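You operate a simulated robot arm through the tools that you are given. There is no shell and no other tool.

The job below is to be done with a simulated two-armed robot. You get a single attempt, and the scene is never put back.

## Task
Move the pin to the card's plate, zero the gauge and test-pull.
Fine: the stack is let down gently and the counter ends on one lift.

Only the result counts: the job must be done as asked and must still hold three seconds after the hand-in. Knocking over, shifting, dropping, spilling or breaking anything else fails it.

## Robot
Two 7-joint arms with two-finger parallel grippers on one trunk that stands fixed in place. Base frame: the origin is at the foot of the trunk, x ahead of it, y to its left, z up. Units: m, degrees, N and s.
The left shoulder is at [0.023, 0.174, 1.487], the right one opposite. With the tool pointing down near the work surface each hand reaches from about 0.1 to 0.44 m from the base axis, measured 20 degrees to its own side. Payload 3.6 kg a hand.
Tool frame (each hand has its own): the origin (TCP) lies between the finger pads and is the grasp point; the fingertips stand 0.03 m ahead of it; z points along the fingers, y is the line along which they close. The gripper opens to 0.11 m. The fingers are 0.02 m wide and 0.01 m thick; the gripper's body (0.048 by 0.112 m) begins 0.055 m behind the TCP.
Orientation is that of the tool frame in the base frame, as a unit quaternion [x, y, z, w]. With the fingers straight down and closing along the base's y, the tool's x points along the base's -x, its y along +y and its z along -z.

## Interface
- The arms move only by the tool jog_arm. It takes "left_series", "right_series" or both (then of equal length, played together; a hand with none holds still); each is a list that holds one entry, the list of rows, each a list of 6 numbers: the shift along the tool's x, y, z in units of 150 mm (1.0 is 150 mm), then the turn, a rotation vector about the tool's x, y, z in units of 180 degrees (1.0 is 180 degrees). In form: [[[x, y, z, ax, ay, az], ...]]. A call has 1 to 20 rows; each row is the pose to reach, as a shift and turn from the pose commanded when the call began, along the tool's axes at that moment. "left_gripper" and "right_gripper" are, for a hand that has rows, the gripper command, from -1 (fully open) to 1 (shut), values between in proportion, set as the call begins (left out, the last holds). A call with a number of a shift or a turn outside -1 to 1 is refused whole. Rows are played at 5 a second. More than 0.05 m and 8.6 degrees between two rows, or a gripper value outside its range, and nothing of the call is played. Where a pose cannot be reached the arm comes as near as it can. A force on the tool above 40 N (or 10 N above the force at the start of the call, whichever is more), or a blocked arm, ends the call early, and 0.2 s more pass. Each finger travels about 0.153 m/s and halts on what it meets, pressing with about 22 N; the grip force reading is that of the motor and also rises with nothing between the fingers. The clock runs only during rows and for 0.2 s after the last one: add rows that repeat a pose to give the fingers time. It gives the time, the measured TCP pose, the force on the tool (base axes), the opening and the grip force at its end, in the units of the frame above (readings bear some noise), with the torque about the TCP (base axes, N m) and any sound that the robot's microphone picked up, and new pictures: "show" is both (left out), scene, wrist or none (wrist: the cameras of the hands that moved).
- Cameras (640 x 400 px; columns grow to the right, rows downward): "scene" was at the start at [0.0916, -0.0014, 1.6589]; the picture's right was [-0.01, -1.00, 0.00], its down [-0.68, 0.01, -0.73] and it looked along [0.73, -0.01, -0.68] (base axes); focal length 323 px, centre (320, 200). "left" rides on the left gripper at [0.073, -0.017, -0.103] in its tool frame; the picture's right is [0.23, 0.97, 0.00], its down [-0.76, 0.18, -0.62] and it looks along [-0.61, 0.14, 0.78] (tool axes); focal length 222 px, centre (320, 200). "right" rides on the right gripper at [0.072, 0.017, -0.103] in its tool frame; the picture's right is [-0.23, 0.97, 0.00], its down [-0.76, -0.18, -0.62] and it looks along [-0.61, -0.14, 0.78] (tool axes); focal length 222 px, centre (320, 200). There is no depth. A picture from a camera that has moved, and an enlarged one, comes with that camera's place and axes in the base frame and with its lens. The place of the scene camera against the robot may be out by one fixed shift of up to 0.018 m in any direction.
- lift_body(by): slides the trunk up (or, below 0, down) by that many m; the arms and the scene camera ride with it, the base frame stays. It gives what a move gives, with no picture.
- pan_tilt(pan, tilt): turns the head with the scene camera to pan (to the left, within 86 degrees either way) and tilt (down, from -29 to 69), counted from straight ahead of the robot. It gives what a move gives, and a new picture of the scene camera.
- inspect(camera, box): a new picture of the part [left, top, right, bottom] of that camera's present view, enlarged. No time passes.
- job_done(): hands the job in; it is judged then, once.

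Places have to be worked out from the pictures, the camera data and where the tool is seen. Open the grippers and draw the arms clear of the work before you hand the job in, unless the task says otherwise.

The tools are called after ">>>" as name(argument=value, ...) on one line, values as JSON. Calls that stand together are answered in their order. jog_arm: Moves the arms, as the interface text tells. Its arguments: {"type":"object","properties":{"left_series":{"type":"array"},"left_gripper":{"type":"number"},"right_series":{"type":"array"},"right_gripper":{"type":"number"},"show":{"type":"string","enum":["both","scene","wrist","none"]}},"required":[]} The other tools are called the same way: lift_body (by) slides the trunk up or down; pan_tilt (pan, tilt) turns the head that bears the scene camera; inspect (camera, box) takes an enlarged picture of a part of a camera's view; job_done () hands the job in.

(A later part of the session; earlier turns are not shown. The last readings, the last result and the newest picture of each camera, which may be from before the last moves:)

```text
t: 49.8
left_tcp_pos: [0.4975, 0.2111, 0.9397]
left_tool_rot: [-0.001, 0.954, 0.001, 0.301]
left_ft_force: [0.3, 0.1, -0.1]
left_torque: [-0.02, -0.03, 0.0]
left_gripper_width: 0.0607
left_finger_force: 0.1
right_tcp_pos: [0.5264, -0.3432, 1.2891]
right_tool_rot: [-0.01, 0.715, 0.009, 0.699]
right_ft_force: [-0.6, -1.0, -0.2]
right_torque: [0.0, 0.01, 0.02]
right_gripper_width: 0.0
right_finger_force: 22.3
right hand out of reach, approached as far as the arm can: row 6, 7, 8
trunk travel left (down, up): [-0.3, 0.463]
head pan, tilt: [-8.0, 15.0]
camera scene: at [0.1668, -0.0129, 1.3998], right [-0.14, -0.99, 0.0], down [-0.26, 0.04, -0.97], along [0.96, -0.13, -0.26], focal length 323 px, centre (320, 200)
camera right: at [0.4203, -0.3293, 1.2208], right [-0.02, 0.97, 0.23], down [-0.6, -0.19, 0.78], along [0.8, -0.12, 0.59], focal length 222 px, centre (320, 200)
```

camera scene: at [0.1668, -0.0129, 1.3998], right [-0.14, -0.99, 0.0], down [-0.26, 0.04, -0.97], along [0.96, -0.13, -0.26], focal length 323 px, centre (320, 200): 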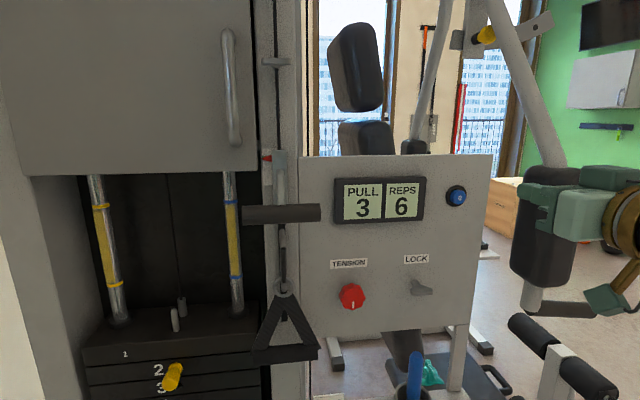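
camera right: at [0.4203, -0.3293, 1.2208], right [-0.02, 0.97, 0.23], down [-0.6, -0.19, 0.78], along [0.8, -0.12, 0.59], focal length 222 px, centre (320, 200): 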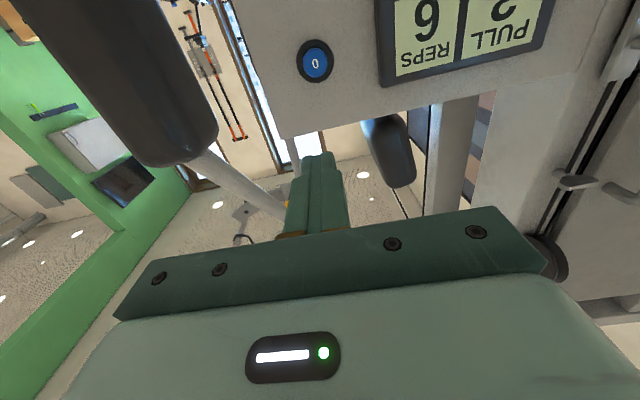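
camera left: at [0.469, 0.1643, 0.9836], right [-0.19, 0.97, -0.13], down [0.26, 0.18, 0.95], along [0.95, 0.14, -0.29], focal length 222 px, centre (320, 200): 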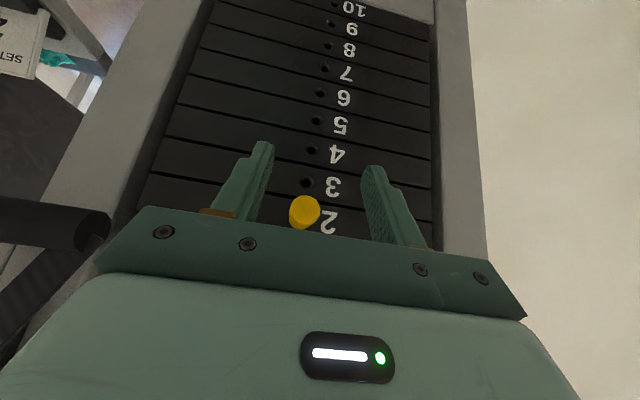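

The hand is nearly straight ahead and its camera sees the button: estimate (0.686, −0.335, 1.245). I'll move to a standoff at about (0.60, −0.335, 1.255) with ~10° downward pitch, then re-measure.

>>> jog_arm(right_series=[[[0.054, 0.01, 0.124, 0.002, 0.014, 0], [0.108, 0.02, 0.249, 0.004, 0.028, 0], [0.161, 0.03, 0.373, 0.006, 0.042, 0], [0.215, 0.04, 0.497, 0.0085, 0.0556, 0], [0.215, 0.04, 0.497, 0.0085, 0.0556, 0]]], right_gripper=1, show="both")

>>> inspect(camera="right", box=[240, 40, 400, 200])

>>> inspect(camera="scene", box=[400, 140, 560, 260])

```text
t: 51.0
left_tcp_pos: [0.4971, 0.2093, 0.9398]
left_tool_rot: [0.001, 0.953, -0.001, 0.303]
left_ft_force: [0.8, 0.5, -0.1]
left_torque: [0.01, 0.03, 0.03]
left_gripper_width: 0.0607
left_finger_force: 0.1
right_tcp_pos: [0.6006, -0.3383, 1.259]
right_tool_rot: [0.009, 0.767, -0.009, 0.642]
right_ft_force: [-0.3, 0.5, -0.8]
right_torque: [-0.01, -0.01, 0.01]
right_gripper_width: 0.0002
right_finger_force: 22.3
right hand out of reach, approached as far as the arm can: row 1, 2
trunk travel left (down, up): [-0.3, 0.463]
head pan, tilt: [-8.0, 15.0]
camera scene: at [0.1658, -0.0137, 1.4], right [-0.14, -0.99, 0.0], down [-0.26, 0.04, -0.97], along [0.96, -0.13, -0.26], focal length 323 px, centre (320, 200)
camera right: at [0.4864, -0.3176, 1.2057], right [0.07, 0.97, 0.22], down [-0.49, -0.16, 0.86], along [0.87, -0.16, 0.46], focal length 222 px, centre (320, 200)
```

scene: 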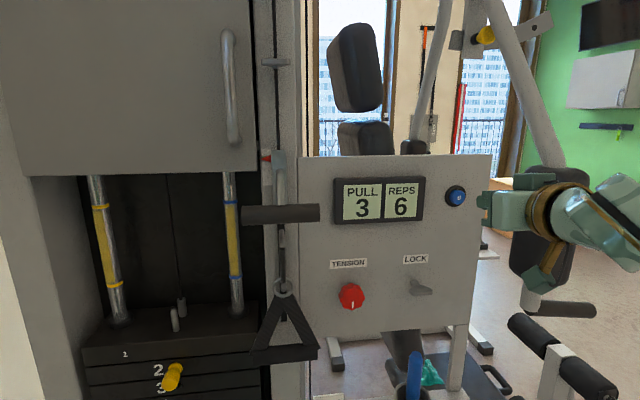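
right: 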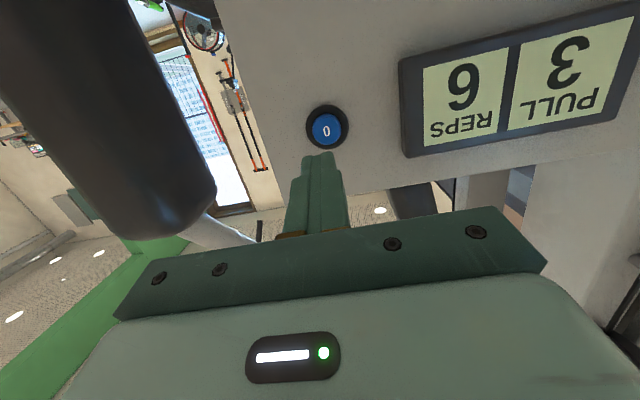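

```text
2.50 times, centred on (320, 120) of right
camera zoom: at [0.4864, -0.3176, 1.2057], right [0.07, 0.97, 0.22], down [-0.49, -0.16, 0.86], along [0.87, -0.16, 0.46], focal length 555 px, centre (320, 400)
```

zoom: 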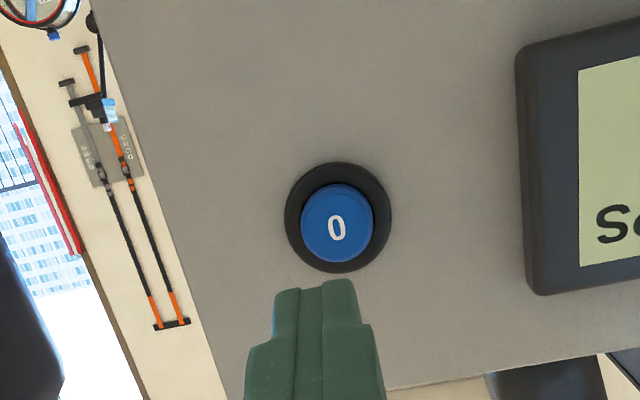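

```text
3.33 times, centred on (480, 200) of scene
camera zoom: at [0.1658, -0.0137, 1.4], right [-0.14, -0.99, 0.0], down [-0.26, 0.04, -0.97], along [0.96, -0.13, -0.26], focal length 1077 px, centre (-213, 200)
```

zoom: 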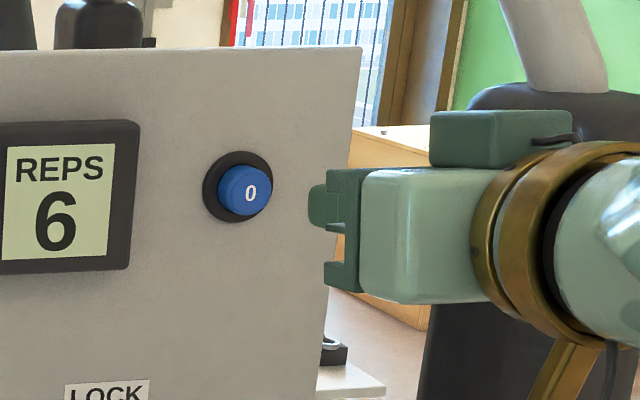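

Using the wrist camera (checked against its own fingertip), the button face is at ≈(0.683, −0.333, 1.244); the fingertip is now at (0.630, −0.339, 1.254). I'll align and advance to ~2 cm short of it.

>>> jog_arm(right_series=[[[0.012, 0.023, 0.08, 0, 0, 0], [0.023, 0.046, 0.16, 0, 0, 0], [0.023, 0.046, 0.24, 0, 0, 0], [0.023, 0.046, 0.24, 0, 0, 0]]], right_gripper=1, show="both")

>>> inspect(camera="right", box=[260, 90, 400, 190])

>>> inspect(camera="scene", box=[420, 160, 520, 230])

```text
t: 52.0
left_tcp_pos: [0.4978, 0.2099, 0.9401]
left_tool_rot: [0.0, 0.953, 0.001, 0.302]
left_ft_force: [-0.4, 0.2, -0.6]
left_torque: [0.02, 0.06, 0.0]
left_gripper_width: 0.0602
left_finger_force: 0.1
right_tcp_pos: [0.6356, -0.3317, 1.2508]
right_tool_rot: [0.009, 0.767, -0.009, 0.642]
right_ft_force: [-0.5, 1.0, -0.7]
right_torque: [-0.02, 0.02, -0.02]
right_gripper_width: 0.0
right_finger_force: 21.8
trunk travel left (down, up): [-0.3, 0.463]
head pan, tilt: [-8.0, 15.0]
camera scene: at [0.166, -0.0135, 1.3999], right [-0.14, -0.99, 0.0], down [-0.26, 0.04, -0.97], along [0.96, -0.13, -0.26], focal length 323 px, centre (320, 200)
camera right: at [0.5213, -0.3115, 1.1962], right [0.07, 0.97, 0.22], down [-0.49, -0.16, 0.86], along [0.87, -0.16, 0.46], focal length 222 px, centre (320, 200)
```

scene: 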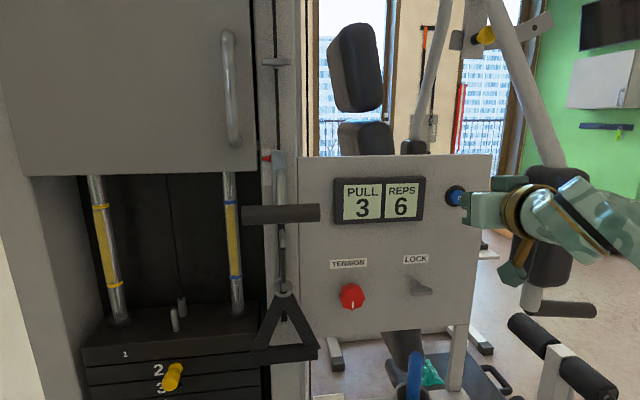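
right: 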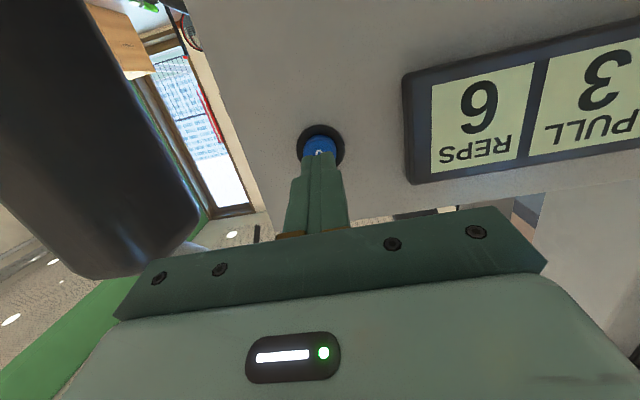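

```text
4.00 times, centred on (330, 140) of right
camera zoom: at [0.5213, -0.3115, 1.1962], right [0.07, 0.97, 0.22], down [-0.49, -0.16, 0.86], along [0.87, -0.16, 0.46], focal length 888 px, centre (280, 440)
```

zoom: 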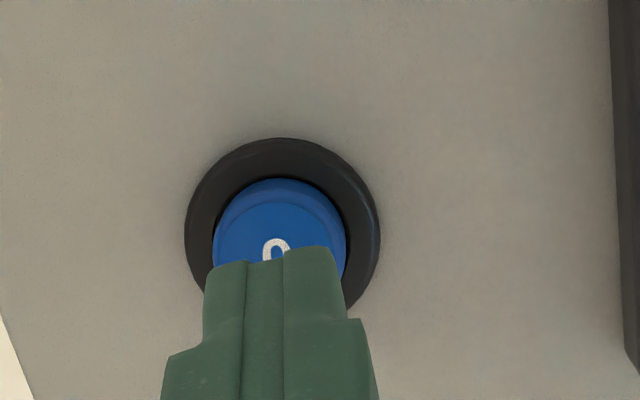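

```text
5.71 times, centred on (470, 195) of scene
camera zoom: at [0.166, -0.0135, 1.3999], right [-0.14, -0.99, 0.0], down [-0.26, 0.04, -0.97], along [0.96, -0.13, -0.26], focal length 1847 px, centre (-537, 229)
```

zoom: 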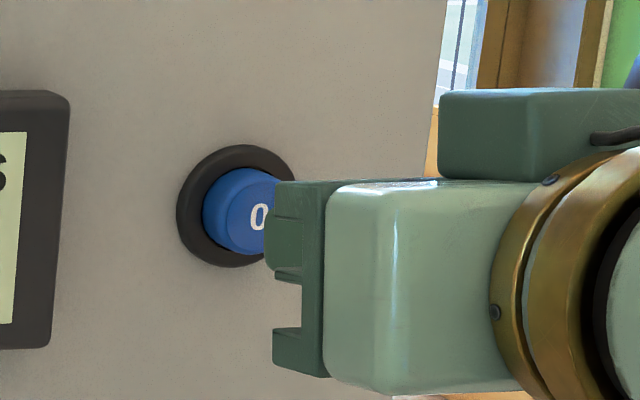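

Fingertip is at ≈(0.665, −0.3325, 1.2455), well lined up with the button centre (0.683, −0.333, 1.2445). Pressing slowly straight along +x, up to 22 mm, and checking the display.

>>> jog_arm(right_series=[[[-0.009, 0.0014, 0.052, 0, 0, 0], [-0.0165, 0.0024, 0.092, 0, 0, 0], [-0.0212, 0.003, 0.118, 0, 0, 0], [-0.026, 0.0037, 0.144, 0, 0, 0], [-0.026, 0.0037, 0.144, 0, 0, 0]]], right_gripper=1, show="both")

>>> inspect(camera="scene", box=[420, 160, 520, 230])

```text
t: 53.2
left_tcp_pos: [0.4976, 0.2107, 0.9405]
left_tool_rot: [0.001, 0.953, 0.0, 0.301]
left_ft_force: [0.5, 0.9, -0.1]
left_torque: [-0.01, 0.01, 0.01]
left_gripper_width: 0.0603
left_finger_force: 0.0
right_tcp_pos: [0.6585, -0.3335, 1.2504]
right_tool_rot: [0.01, 0.767, -0.009, 0.642]
right_ft_force: [-1.6, -0.3, -1.7]
right_torque: [0.02, 0.0, 0.0]
right_gripper_width: 0.0
right_finger_force: 22.0
trunk travel left (down, up): [-0.3, 0.463]
head pan, tilt: [-8.0, 15.0]
heard: click
camera scene: at [0.1659, -0.0137, 1.3999], right [-0.14, -0.99, 0.0], down [-0.26, 0.04, -0.97], along [0.96, -0.13, -0.26], focal length 323 px, centre (320, 200)
camera right: at [0.5437, -0.3116, 1.1961], right [0.07, 0.97, 0.22], down [-0.48, -0.16, 0.86], along [0.87, -0.16, 0.46], focal length 222 px, centre (320, 200)
```

scene: 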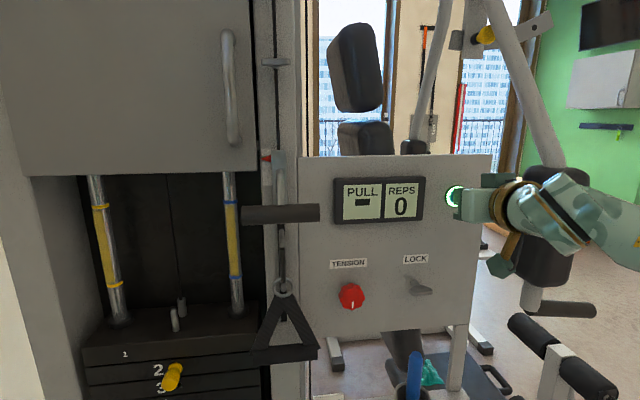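
right: 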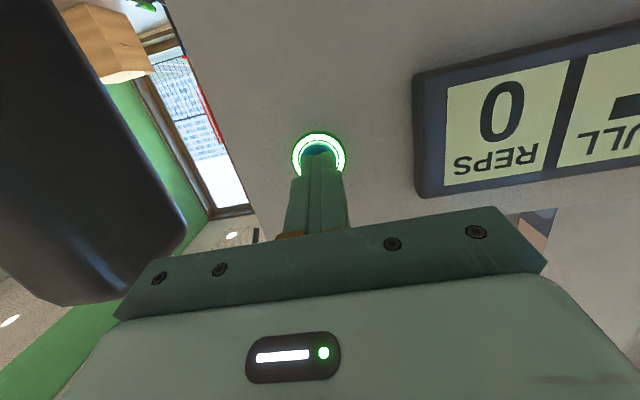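

```text
5.71 times, centred on (470, 195) of scene
camera zoom: at [0.1659, -0.0137, 1.3999], right [-0.14, -0.99, 0.0], down [-0.26, 0.04, -0.97], along [0.96, -0.13, -0.26], focal length 1847 px, centre (-537, 229)
```

zoom: 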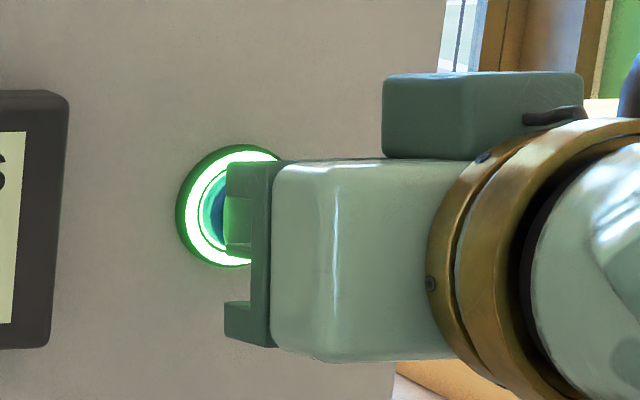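

A click, the ring lit green, and the display now shows PULL "–" and REPS 0. Retracting the right hand straight back.

>>> jog_arm(right_series=[[[0.018, -0.0025, -0.1, 0, 0, 0], [0.053, -0.0076, -0.295, 0, 0, 0], [0.088, -0.0127, -0.49, 0, 0, 0], [0.124, -0.018, -0.69, 0, 0, 0], [0.124, -0.018, -0.69, 0, 0, 0]]], right_gripper=1, show="both")

>>> inspect(camera="scene", box=[320, 160, 500, 310])

```text
t: 54.4
left_tcp_pos: [0.4969, 0.2116, 0.9398]
left_tool_rot: [-0.001, 0.953, 0.001, 0.301]
left_ft_force: [0.0, -0.7, -0.4]
left_torque: [-0.01, 0.0, -0.02]
left_gripper_width: 0.0603
left_finger_force: 0.0
right_tcp_pos: [0.552, -0.3337, 1.2489]
right_tool_rot: [0.009, 0.767, -0.008, 0.641]
right_ft_force: [0.3, 0.5, -0.2]
right_torque: [0.01, 0.0, -0.02]
right_gripper_width: 0.0
right_finger_force: 22.0
trunk travel left (down, up): [-0.3, 0.463]
head pan, tilt: [-8.0, 15.0]
camera scene: at [0.1668, -0.0133, 1.3998], right [-0.14, -0.99, 0.0], down [-0.26, 0.04, -0.97], along [0.96, -0.13, -0.26], focal length 323 px, centre (320, 200)
camera right: at [0.4382, -0.3119, 1.1955], right [0.07, 0.97, 0.22], down [-0.48, -0.16, 0.86], along [0.87, -0.16, 0.46], focal length 222 px, centre (320, 200)
```

scene: 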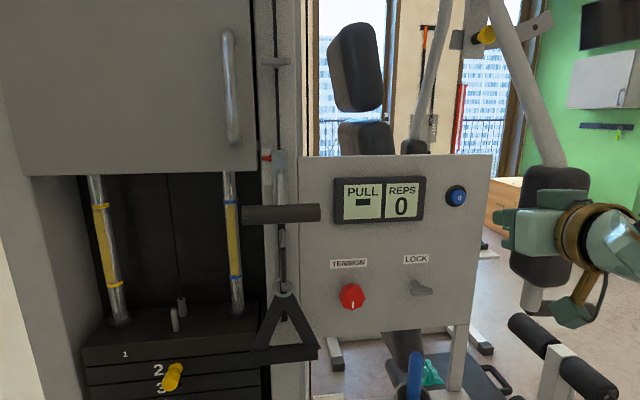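
right: 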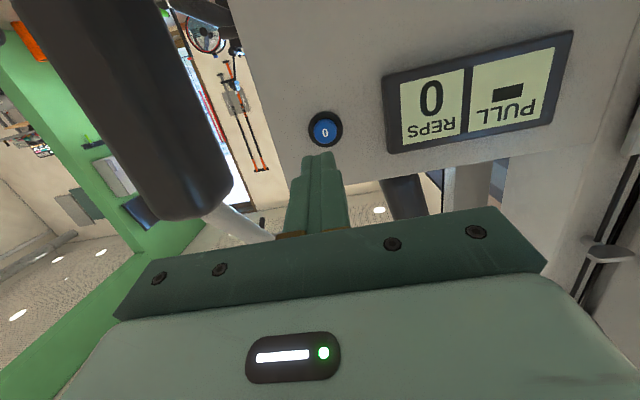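

```text
2.67 times, centred on (410, 235) of scene
camera zoom: at [0.1668, -0.0133, 1.3998], right [-0.14, -0.99, 0.0], down [-0.26, 0.04, -0.97], along [0.96, -0.13, -0.26], focal length 862 px, centre (80, 107)
```

zoom: 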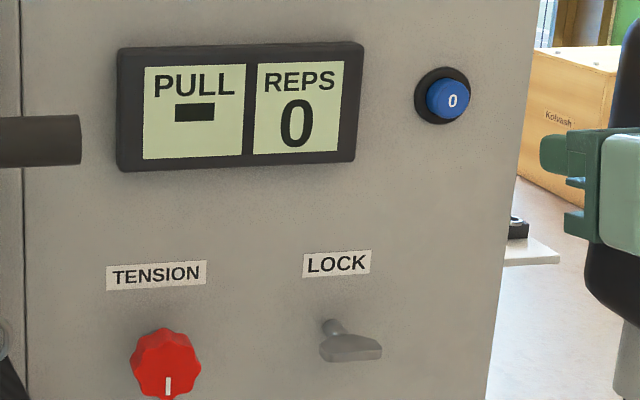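

The gauge is zeroed (REPS 0). For the test pull I'll use the right hand on the grip bar (about (0.60–0.63, −0.02, 1.255)): first bring it back and to the left so its own camera can measure the bar.

>>> jog_arm(right_series=[[[-0.046, 0.197, -0.122, 0, 0, 0], [-0.093, 0.394, -0.244, 0, 0, 0], [-0.139, 0.592, -0.366, 0, 0, 0], [-0.186, 0.789, -0.488, 0, 0, 0], [-0.232, 0.986, -0.61, 0, 0, 0], [-0.232, 0.986, -0.61, 0, 0, 0]]], right_gripper=-0.1, show="both")

```text
t: 55.8
left_tcp_pos: [0.4977, 0.2099, 0.9406]
left_tool_rot: [0.0, 0.953, 0.0, 0.302]
left_ft_force: [0.3, 0.6, 0.8]
left_torque: [-0.03, -0.01, 0.0]
left_gripper_width: 0.0605
left_finger_force: 0.1
right_tcp_pos: [0.4707, -0.1837, 1.2982]
right_tool_rot: [0.01, 0.767, -0.009, 0.642]
right_ft_force: [0.3, -0.3, 0.2]
right_torque: [-0.03, 0.03, 0.03]
right_gripper_width: 0.0605
right_finger_force: 0.0
trunk travel left (down, up): [-0.3, 0.463]
head pan, tilt: [-8.0, 15.0]
camera scene: at [0.1663, -0.0142, 1.3998], right [-0.14, -0.99, 0.0], down [-0.26, 0.04, -0.97], along [0.96, -0.13, -0.26], focal length 323 px, centre (320, 200)
camera right: at [0.3565, -0.1621, 1.2452], right [0.07, 0.97, 0.22], down [-0.48, -0.16, 0.86], along [0.87, -0.16, 0.46], focal length 222 px, centre (320, 200)
```

scene: 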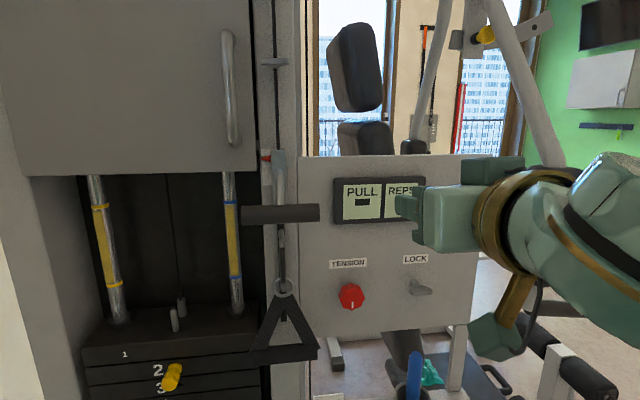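
right: 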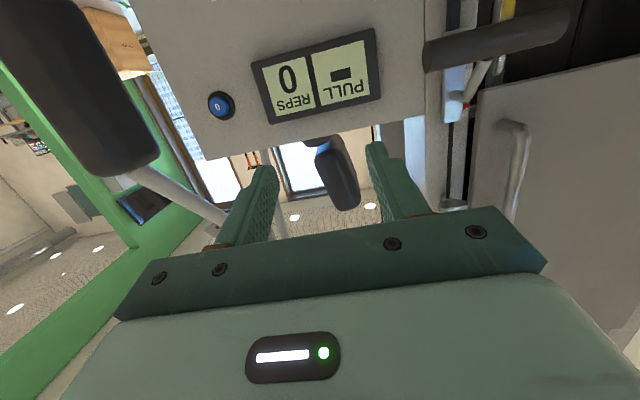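

The right camera now sees the bar and carriage. Enlarging.

>>> inspect(camera="right", box=[400, 0, 600, 125])

```text
3.20 times, centred on (500, 62) of right
camera zoom: at [0.3565, -0.1621, 1.2452], right [0.07, 0.97, 0.22], down [-0.48, -0.16, 0.86], along [0.87, -0.16, 0.46], focal length 711 px, centre (-256, 640)
```

zoom: 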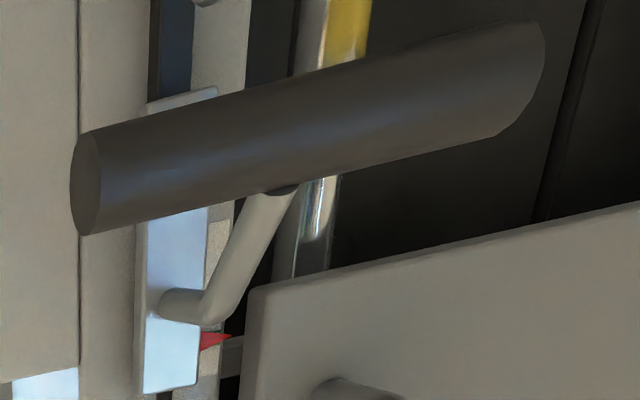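

Now the geometry is clear: bar axis ≈(0.606, y from +0.03 to −0.077, 1.251), ~29 mm thick, with the rod joining it at its middle from above/behind. I'll press it down with both open fingers straddling the rod; first I move to just in front of it and check that the arm can travel down there.

>>> jog_arm(right_series=[[[-0.05, 0.208, 0.069, -0.002, 0, 0], [-0.1, 0.417, 0.138, -0.004, 0, 0], [-0.15, 0.625, 0.208, -0.006, 0, -0.001], [-0.199, 0.833, 0.277, -0.008, 0, -0.0014], [-0.199, 0.833, 0.277, -0.008, 0, -0.0014]]], right_gripper=0.09, show="none")

>>> jog_arm(right_series=[[[0.0, 0.12, 0, 0, 0, 0], [0.0, 0.25, 0, 0, 0, 0], [0.0, 0.25, 0, 0, 0, 0]]], show="both")

```text
t: 57.0
left_tcp_pos: [0.4977, 0.2099, 0.9414]
left_tool_rot: [0.0, 0.953, 0.001, 0.302]
left_ft_force: [-0.7, -0.2, 0.0]
left_torque: [0.0, -0.02, -0.02]
left_gripper_width: 0.0603
left_finger_force: 0.0
right_tcp_pos: [0.5203, -0.058, 1.321]
right_tool_rot: [-0.001, 0.766, 0.001, 0.642]
right_ft_force: [0.4, 0.0, 0.0]
right_torque: [-0.02, 0.01, -0.01]
right_gripper_width: 0.0498
right_finger_force: 0.2
trunk travel left (down, up): [-0.3, 0.463]
head pan, tilt: [-8.0, 15.0]
```

```text
t: 57.8
left_tcp_pos: [0.4979, 0.2108, 0.9403]
left_tool_rot: [0.0, 0.954, 0.0, 0.301]
left_ft_force: [-0.7, -0.7, -0.9]
left_torque: [-0.02, 0.0, -0.01]
left_gripper_width: 0.0605
left_finger_force: 0.1
right_tcp_pos: [0.5208, -0.0207, 1.3205]
right_tool_rot: [0.001, 0.767, -0.001, 0.642]
right_ft_force: [0.2, -0.4, 0.3]
right_torque: [0.0, 0.01, 0.02]
right_gripper_width: 0.05
right_finger_force: 0.0
trunk travel left (down, up): [-0.3, 0.463]
head pan, tilt: [-8.0, 15.0]
camera scene: at [0.1663, -0.0137, 1.3999], right [-0.14, -0.99, 0.0], down [-0.26, 0.04, -0.97], along [0.96, -0.13, -0.26], focal length 323 px, centre (320, 200)
camera right: at [0.4065, -0.002, 1.2673], right [0.04, 0.97, 0.22], down [-0.48, -0.18, 0.86], along [0.88, -0.14, 0.46], focal length 222 px, centre (320, 200)
```

scene: 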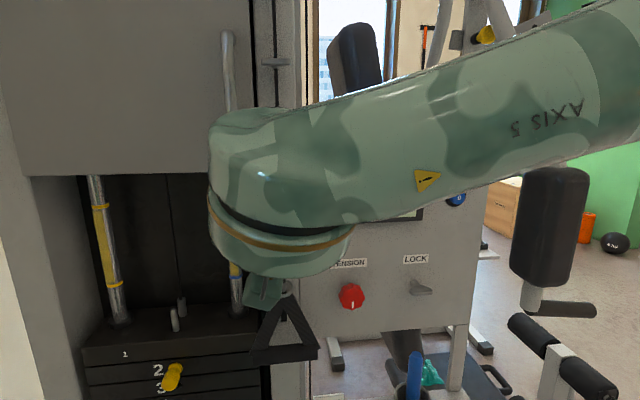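
right: 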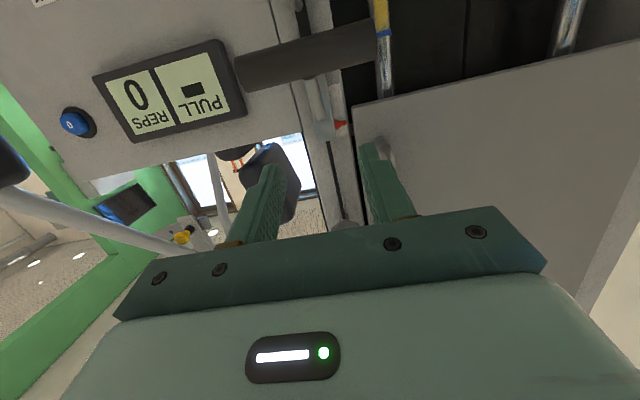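

The right hand is at (0.521, −0.021, 1.3205), 10° pitch, and its camera sees bar, display and arrow. Test: run straight down 0.15 m in free space in front of the bar to check reach.

>>> jog_arm(right_series=[[[0.246, 0, 0.044, 0, 0, 0], [0.492, 0, 0.088, 0, 0, 0], [0.738, 0, 0.132, 0, 0, 0], [0.9845, 0, 0.1754, 0, 0, 0], [0.9845, 0, 0.1754, 0, 0, 0]]], show="wrist")

```text
t: 59.0
left_tcp_pos: [0.4976, 0.2095, 0.9411]
left_tool_rot: [0.0, 0.954, 0.001, 0.301]
left_ft_force: [-0.5, 0.3, 0.0]
left_torque: [-0.02, 0.01, 0.0]
left_gripper_width: 0.0605
left_finger_force: 0.0
right_tcp_pos: [0.521, -0.0183, 1.1737]
right_tool_rot: [0.0, 0.767, -0.001, 0.642]
right_ft_force: [0.0, -0.2, 0.8]
right_torque: [0.0, 0.0, 0.04]
right_gripper_width: 0.0501
right_finger_force: 0.0
trunk travel left (down, up): [-0.3, 0.463]
head pan, tilt: [-8.0, 15.0]
camera right: at [0.4066, -0.0015, 1.1196], right [0.04, 0.97, 0.22], down [-0.48, -0.18, 0.86], along [0.88, -0.14, 0.46], focal length 222 px, centre (320, 200)
```

right: 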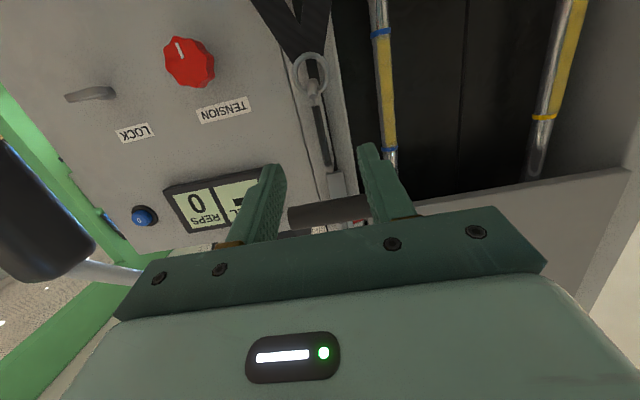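

No reach problem down to z=1.174. Let me look at how the strap's hook attaches before pulling, then test a further 6 cm down.

>>> inspect(camera="right", box=[250, 30, 410, 240])

>>> jog_arm(right_series=[[[0.13, 0, 0.023, 0, 0, 0], [0.26, 0, 0.047, 0, 0, 0], [0.394, 0, 0.07, 0, 0, 0], [0.394, 0, 0.07, 0, 0, 0]]], show="none")

```text
1.90 times, centred on (330, 135) of right
camera zoom: at [0.4066, -0.0015, 1.1196], right [0.04, 0.97, 0.22], down [-0.48, -0.18, 0.86], along [0.88, -0.14, 0.46], focal length 423 px, centre (301, 324)
```

zoom: 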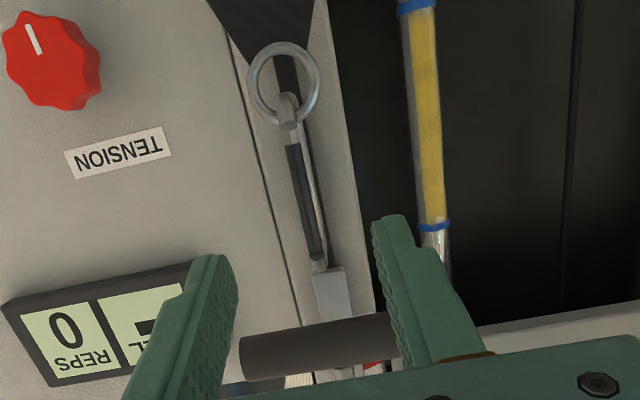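

```text
t: 60.0
left_tcp_pos: [0.4984, 0.211, 0.9408]
left_tool_rot: [0.0, 0.953, 0.0, 0.302]
left_ft_force: [0.2, -0.3, -0.6]
left_torque: [-0.03, 0.0, 0.0]
left_gripper_width: 0.0606
left_finger_force: 0.1
right_tcp_pos: [0.5212, -0.0197, 1.1125]
right_tool_rot: [0.001, 0.767, -0.002, 0.642]
right_ft_force: [0.8, 0.2, -0.3]
right_torque: [-0.01, -0.01, 0.0]
right_gripper_width: 0.0503
right_finger_force: 0.0
trunk travel left (down, up): [-0.3, 0.463]
head pan, tilt: [-8.0, 15.0]
```

The strap simply hangs from the carriage by a carabiner, so it will move along. Reach is fine down to z=1.11. Back up now, then forward over the bar.

>>> jog_arm(right_series=[[[-0.246, 0, -0.044, 0, 0, 0], [-0.492, 0, -0.088, 0, 0, 0], [-0.738, 0, -0.132, 0, 0, 0], [-0.9845, 0, -0.1754, 0, 0, 0], [-0.9845, 0, -0.1754, 0, 0, 0]]], show="none")

>>> jog_arm(right_series=[[[-0.18, -0.01, -0.032, 0, 0, 0], [-0.36, -0.02, -0.064, 0, 0, 0], [-0.36, -0.02, -0.064, 0, 0, 0]]], show="wrist")

>>> inspect(camera="right", box=[220, 0, 420, 150])

```text
t: 61.2
left_tcp_pos: [0.4977, 0.2109, 0.9403]
left_tool_rot: [-0.001, 0.953, 0.0, 0.302]
left_ft_force: [-0.7, 0.2, 0.2]
left_torque: [0.03, 0.02, -0.01]
left_gripper_width: 0.0605
left_finger_force: 0.0
right_tcp_pos: [0.519, -0.0189, 1.2619]
right_tool_rot: [0.0, 0.767, -0.001, 0.642]
right_ft_force: [0.9, 0.1, -0.7]
right_torque: [0.01, 0.0, 0.01]
right_gripper_width: 0.0501
right_finger_force: 0.0
trunk travel left (down, up): [-0.3, 0.463]
head pan, tilt: [-8.0, 15.0]
```

```text
t: 62.0
left_tcp_pos: [0.4983, 0.21, 0.9408]
left_tool_rot: [-0.001, 0.953, 0.0, 0.301]
left_ft_force: [-0.6, -0.3, 0.9]
left_torque: [-0.04, -0.01, 0.01]
left_gripper_width: 0.0607
left_finger_force: 0.0
right_tcp_pos: [0.5216, -0.0217, 1.3176]
right_tool_rot: [-0.002, 0.767, 0.0, 0.642]
right_ft_force: [-0.5, -0.4, 0.0]
right_torque: [0.0, -0.04, 0.04]
right_gripper_width: 0.05
right_finger_force: 0.1
trunk travel left (down, up): [-0.3, 0.463]
head pan, tilt: [-8.0, 15.0]
camera right: at [0.4069, -0.0044, 1.2642], right [0.04, 0.97, 0.22], down [-0.48, -0.18, 0.86], along [0.88, -0.14, 0.46], focal length 222 px, centre (320, 200)
```

right: 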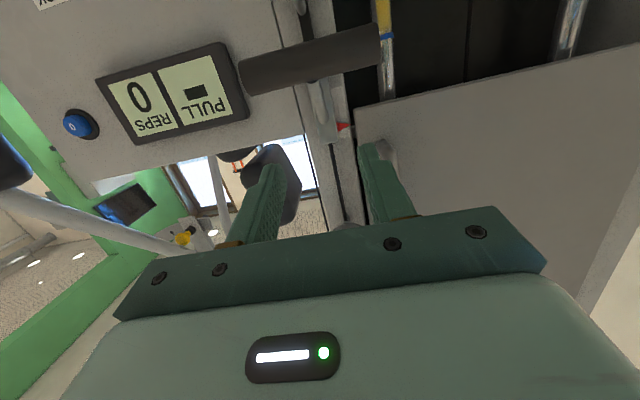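

```text
2.67 times, centred on (320, 75) of right
camera zoom: at [0.4069, -0.0044, 1.2642], right [0.04, 0.97, 0.22], down [-0.48, -0.18, 0.86], along [0.88, -0.14, 0.46], focal length 592 px, centre (320, 533)
```

zoom: 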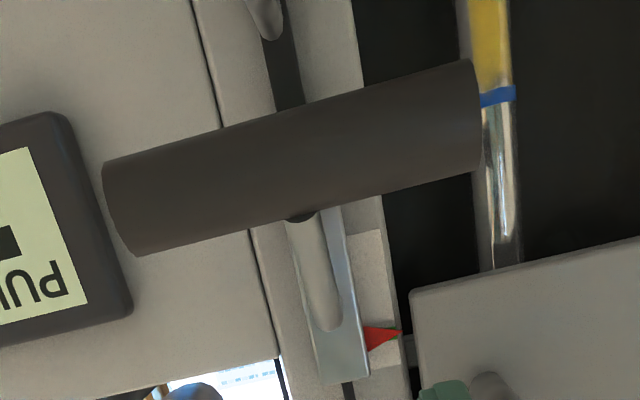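

Two wrist-camera views agree: bar axis x≈0.612, z≈1.2495, y from −0.074 to +0.037. I'll move forward above it (TCP x≈0.603, z≈1.313) with the fingers straddling the rod.

>>> jog_arm(right_series=[[[-0.018, 0.004, 0.137, 0, 0, 0], [-0.036, 0.008, 0.275, 0, 0, 0], [-0.053, 0.013, 0.412, 0, 0, 0], [-0.071, 0.013, 0.549, 0, 0, 0], [-0.071, 0.013, 0.549, 0, 0, 0]]], show="wrist")

>>> inspect(camera="right", box=[200, 60, 440, 230])

```text
t: 63.2
left_tcp_pos: [0.4965, 0.2089, 0.9406]
left_tool_rot: [-0.001, 0.953, 0.001, 0.303]
left_ft_force: [0.5, 0.5, 0.7]
left_torque: [0.0, -0.01, -0.01]
left_gripper_width: 0.0604
left_finger_force: 0.1
right_tcp_pos: [0.6042, -0.0208, 1.3121]
right_tool_rot: [-0.001, 0.766, 0.0, 0.643]
right_ft_force: [-1.1, 0.2, 0.1]
right_torque: [0.01, 0.02, 0.03]
right_gripper_width: 0.05
right_finger_force: 0.0
trunk travel left (down, up): [-0.3, 0.463]
head pan, tilt: [-8.0, 15.0]
camera right: at [0.4901, -0.0029, 1.2587], right [0.04, 0.97, 0.22], down [-0.48, -0.18, 0.86], along [0.88, -0.14, 0.46], focal length 222 px, centre (320, 200)
```

right: 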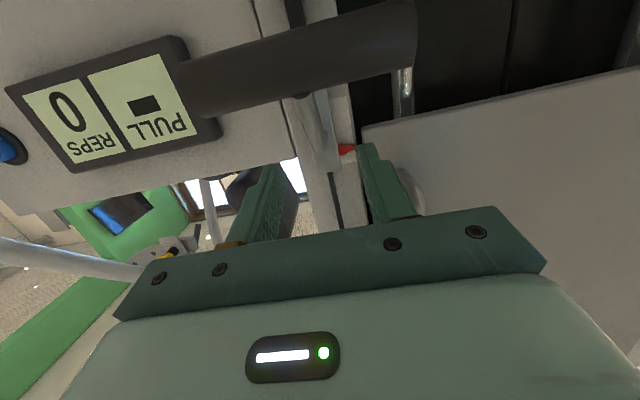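

```text
2.35 times, centred on (320, 145) of right
camera zoom: at [0.4901, -0.0029, 1.2587], right [0.04, 0.97, 0.22], down [-0.48, -0.18, 0.86], along [0.88, -0.14, 0.46], focal length 523 px, centre (320, 329)
```

zoom: 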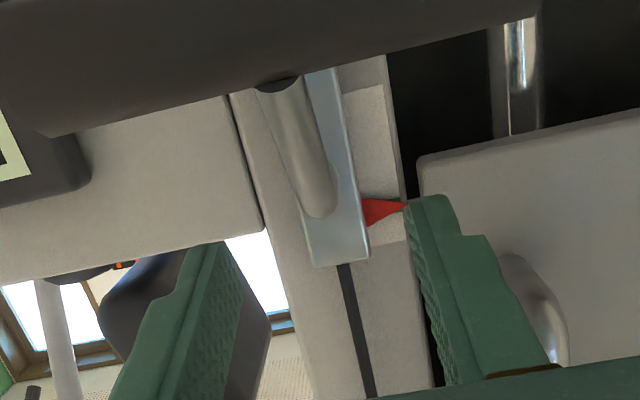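

The rod is between the fingers. I'll lower 4.5 cm slowly to make contact and feel the initial load.

>>> jog_arm(right_series=[[[0.066, 0, 0.0117, 0, 0, 0], [0.131, 0, 0.0234, 0, 0, 0], [0.197, 0, 0.035, 0, 0, 0], [0.246, 0, 0.0439, 0, 0, 0], [0.295, 0, 0.0527, 0, 0, 0], [0.295, 0, 0.0527, 0, 0, 0]]], show="wrist")

>>> inspect(camera="right", box=[200, 60, 440, 230])

```text
t: 64.6
left_tcp_pos: [0.4982, 0.2105, 0.9394]
left_tool_rot: [-0.001, 0.953, 0.0, 0.302]
left_ft_force: [0.4, 0.0, 0.1]
left_torque: [-0.02, -0.01, -0.01]
left_gripper_width: 0.0604
left_finger_force: 0.0
right_tcp_pos: [0.6044, -0.0224, 1.2669]
right_tool_rot: [0.0, 0.766, -0.001, 0.643]
right_ft_force: [6.3, -0.7, 7.4]
right_torque: [0.15, -0.21, -0.11]
right_gripper_width: 0.0501
right_finger_force: 0.0
trunk travel left (down, up): [-0.3, 0.463]
head pan, tilt: [-8.0, 15.0]
camera right: at [0.4898, -0.0039, 1.2135], right [0.04, 0.97, 0.22], down [-0.48, -0.18, 0.86], along [0.88, -0.14, 0.46], focal length 222 px, centre (320, 200)
```

right: 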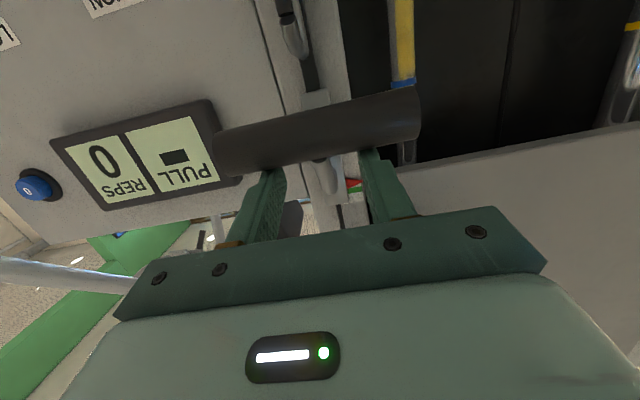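

```text
2.35 times, centred on (320, 145) of right
camera zoom: at [0.4898, -0.0039, 1.2135], right [0.04, 0.97, 0.22], down [-0.48, -0.18, 0.86], along [0.88, -0.14, 0.46], focal length 523 px, centre (320, 329)
```

zoom: 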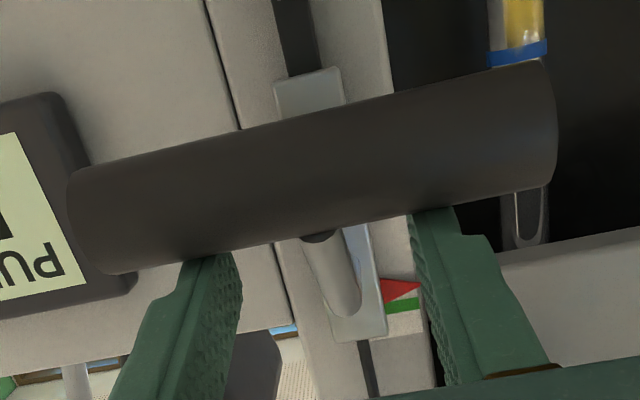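

Contact made: the carriage (red arrow) has moved just below the green mark with ~7 N up and ~6 N forward (friction). I'll press down another 3 cm slowly and watch the load.

>>> jog_arm(right_series=[[[0.033, 0, 0.0059, 0, 0, 0], [0.066, 0, 0.0117, 0, 0, 0], [0.098, 0, 0.0176, 0, 0, 0], [0.131, 0, 0.0234, 0, 0, 0], [0.164, 0, 0.0293, 0, 0, 0], [0.197, 0, 0.035, 0, 0, 0], [0.197, 0, 0.035, 0, 0, 0]]], show="both")

>>> inspect(camera="right", box=[200, 60, 440, 230])

```text
t: 66.2
left_tcp_pos: [0.4977, 0.2106, 0.941]
left_tool_rot: [0.0, 0.953, 0.0, 0.302]
left_ft_force: [-0.3, 0.1, 0.7]
left_torque: [-0.03, -0.02, 0.01]
left_gripper_width: 0.0602
left_finger_force: 0.1
right_tcp_pos: [0.6031, -0.0226, 1.2374]
right_tool_rot: [0.0, 0.766, -0.001, 0.642]
right_ft_force: [2.5, 1.1, 6.5]
right_torque: [0.2, -0.15, -0.06]
right_gripper_width: 0.0507
right_finger_force: 0.4
trunk travel left (down, up): [-0.3, 0.463]
head pan, tilt: [-8.0, 15.0]
camera scene: at [0.1658, -0.0131, 1.4], right [-0.14, -0.99, 0.0], down [-0.26, 0.04, -0.97], along [0.96, -0.13, -0.26], focal length 323 px, centre (320, 200)
camera right: at [0.4897, -0.0042, 1.1829], right [0.04, 0.97, 0.22], down [-0.48, -0.18, 0.86], along [0.88, -0.14, 0.46], focal length 222 px, centre (320, 200)
```

scene: 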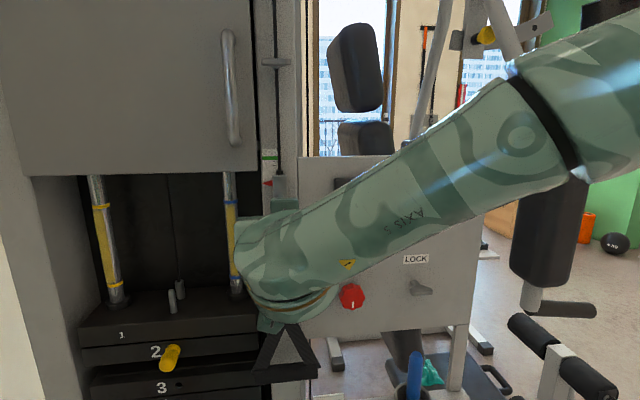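
right: 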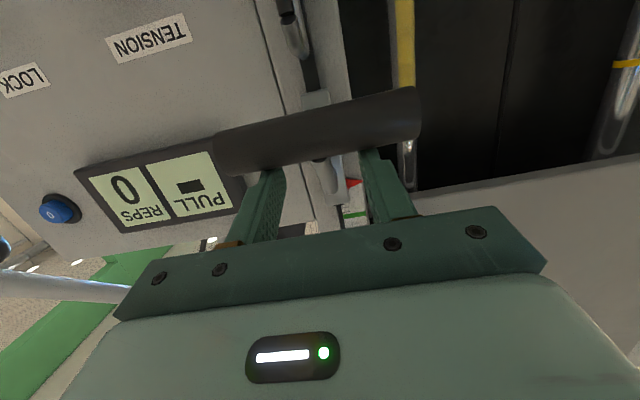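

```text
2.35 times, centred on (320, 145) of right
camera zoom: at [0.4897, -0.0042, 1.1829], right [0.04, 0.97, 0.22], down [-0.48, -0.18, 0.86], along [0.88, -0.14, 0.46], focal length 523 px, centre (320, 329)
```

zoom: 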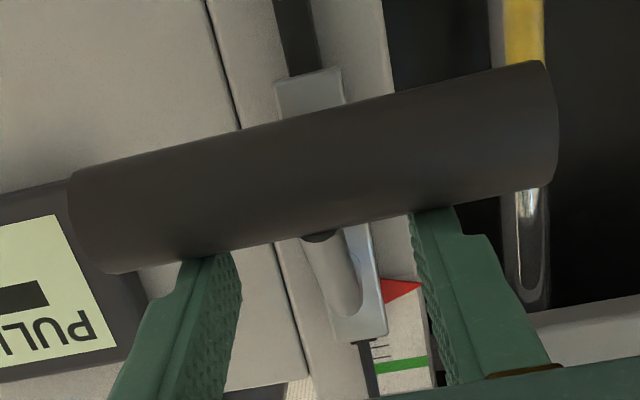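

The top two plates are lifting off plate 3 with only ~7 N. I'll look at the stack and the scale strip before continuing.

>>> inspect(camera="scene", box=[250, 140, 310, 200])

>>> inspect(camera="scene", box=[70, 160, 270, 400])

>>> inspect(camera="right", box=[320, 150, 420, 220])

```text
6.67 times, centred on (280, 170) of scene
camera zoom: at [0.1658, -0.0131, 1.4], right [-0.14, -0.99, 0.0], down [-0.26, 0.04, -0.97], along [0.96, -0.13, -0.26], focal length 2155 px, centre (587, 400)
```

zoom: 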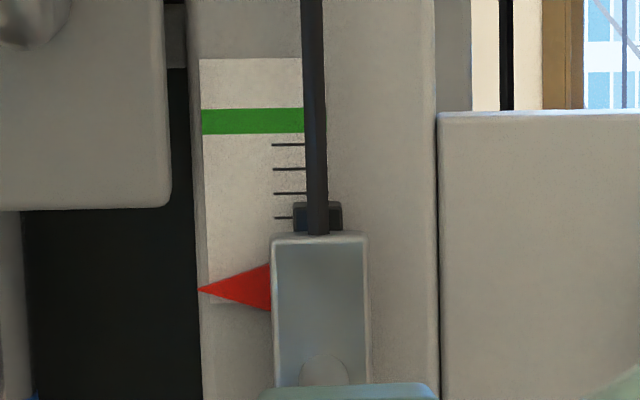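

```text
1.67 times, centred on (170, 280) of scene
camera zoom: at [0.1658, -0.0131, 1.4], right [-0.14, -0.99, 0.0], down [-0.26, 0.04, -0.97], along [0.96, -0.13, -0.26], focal length 539 px, centre (570, 67)
```

zoom: 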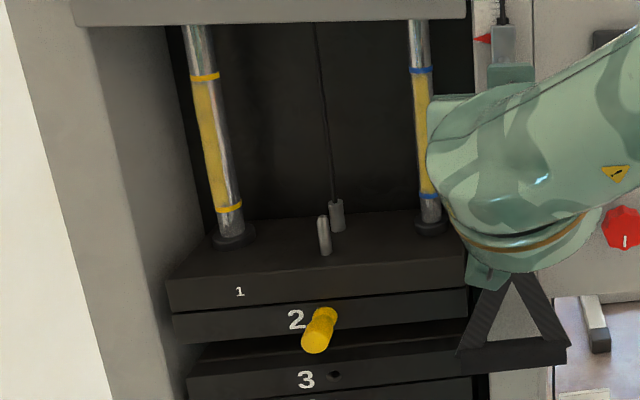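

```text
5.71 times, centred on (370, 185) of right
camera zoom: at [0.4897, -0.0042, 1.1829], right [0.04, 0.97, 0.22], down [-0.48, -0.18, 0.86], along [0.88, -0.14, 0.46], focal length 1269 px, centre (34, 286)
```

zoom: 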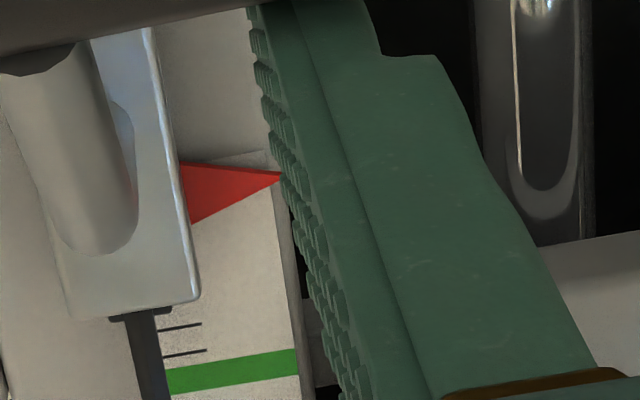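

The lift is about 1:1 with the carriage and light. Continuing down another 5 cm slowly, watching the counter in the right wrist camera.

>>> jog_arm(right_series=[[[0.033, 0, 0.0059, 0, 0, 0], [0.066, 0, 0.0117, 0, 0, 0], [0.098, 0, 0.0176, 0, 0, 0], [0.131, 0, 0.0234, 0, 0, 0], [0.164, 0, 0.0293, 0, 0, 0], [0.197, 0, 0.035, 0, 0, 0], [0.23, 0, 0.041, 0, 0, 0], [0.262, 0, 0.0468, 0, 0, 0], [0.295, 0, 0.0527, 0, 0, 0], [0.328, 0, 0.0585, 0, 0, 0], [0.328, 0, 0.0585, 0, 0, 0]]], show="both")

>>> inspect(camera="right", box=[80, 60, 440, 260])

```text
t: 68.6
left_tcp_pos: [0.4963, 0.2111, 0.9394]
left_tool_rot: [-0.001, 0.953, 0.0, 0.302]
left_ft_force: [0.0, 0.9, -0.1]
left_torque: [0.01, -0.01, -0.03]
left_gripper_width: 0.0605
left_finger_force: 0.2
right_tcp_pos: [0.6048, -0.0225, 1.1876]
right_tool_rot: [-0.001, 0.766, 0.0, 0.643]
right_ft_force: [0.7, -0.5, 7.6]
right_torque: [0.17, -0.16, -0.02]
right_gripper_width: 0.0499
right_finger_force: 0.1
trunk travel left (down, up): [-0.3, 0.463]
head pan, tilt: [-8.0, 15.0]
camera scene: at [0.1658, -0.0133, 1.4], right [-0.14, -0.99, 0.0], down [-0.26, 0.04, -0.97], along [0.96, -0.13, -0.26], focal length 323 px, centre (320, 200)
camera right: at [0.4897, -0.0039, 1.1335], right [0.04, 0.97, 0.22], down [-0.48, -0.18, 0.86], along [0.88, -0.14, 0.46], focal length 222 px, centre (320, 200)
```

scene: 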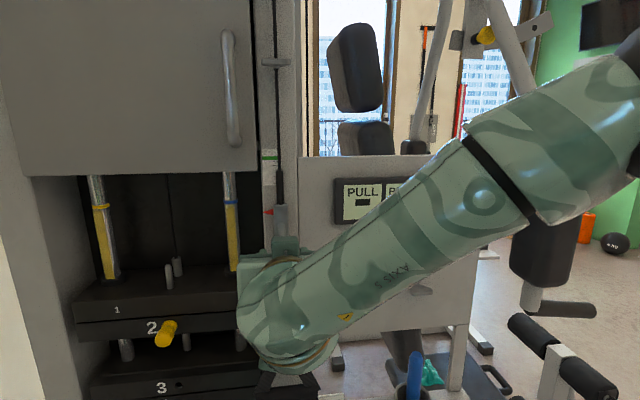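
right: 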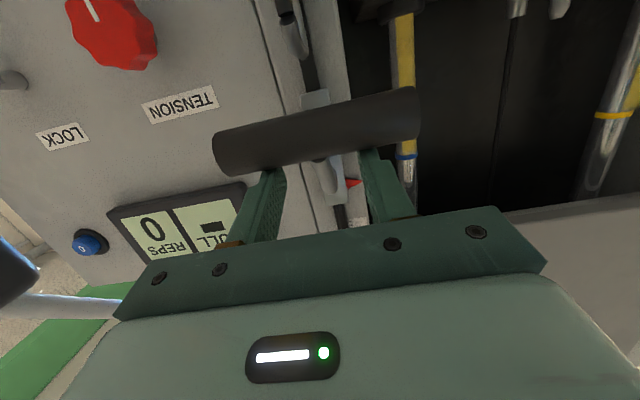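

```text
1.78 times, centred on (260, 160) of right
camera zoom: at [0.4897, -0.0039, 1.1335], right [0.04, 0.97, 0.22], down [-0.48, -0.18, 0.86], along [0.88, -0.14, 0.46], focal length 395 px, centre (427, 271)
```

zoom: 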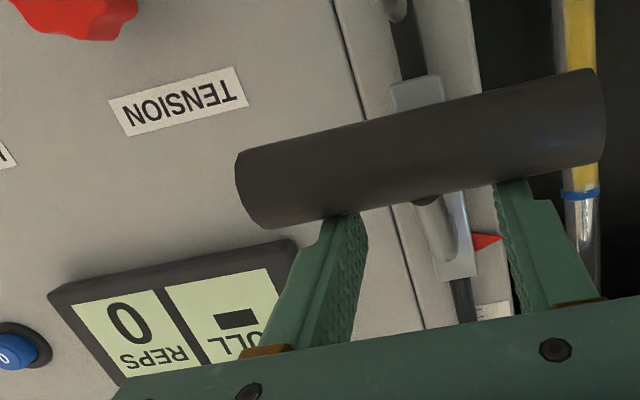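

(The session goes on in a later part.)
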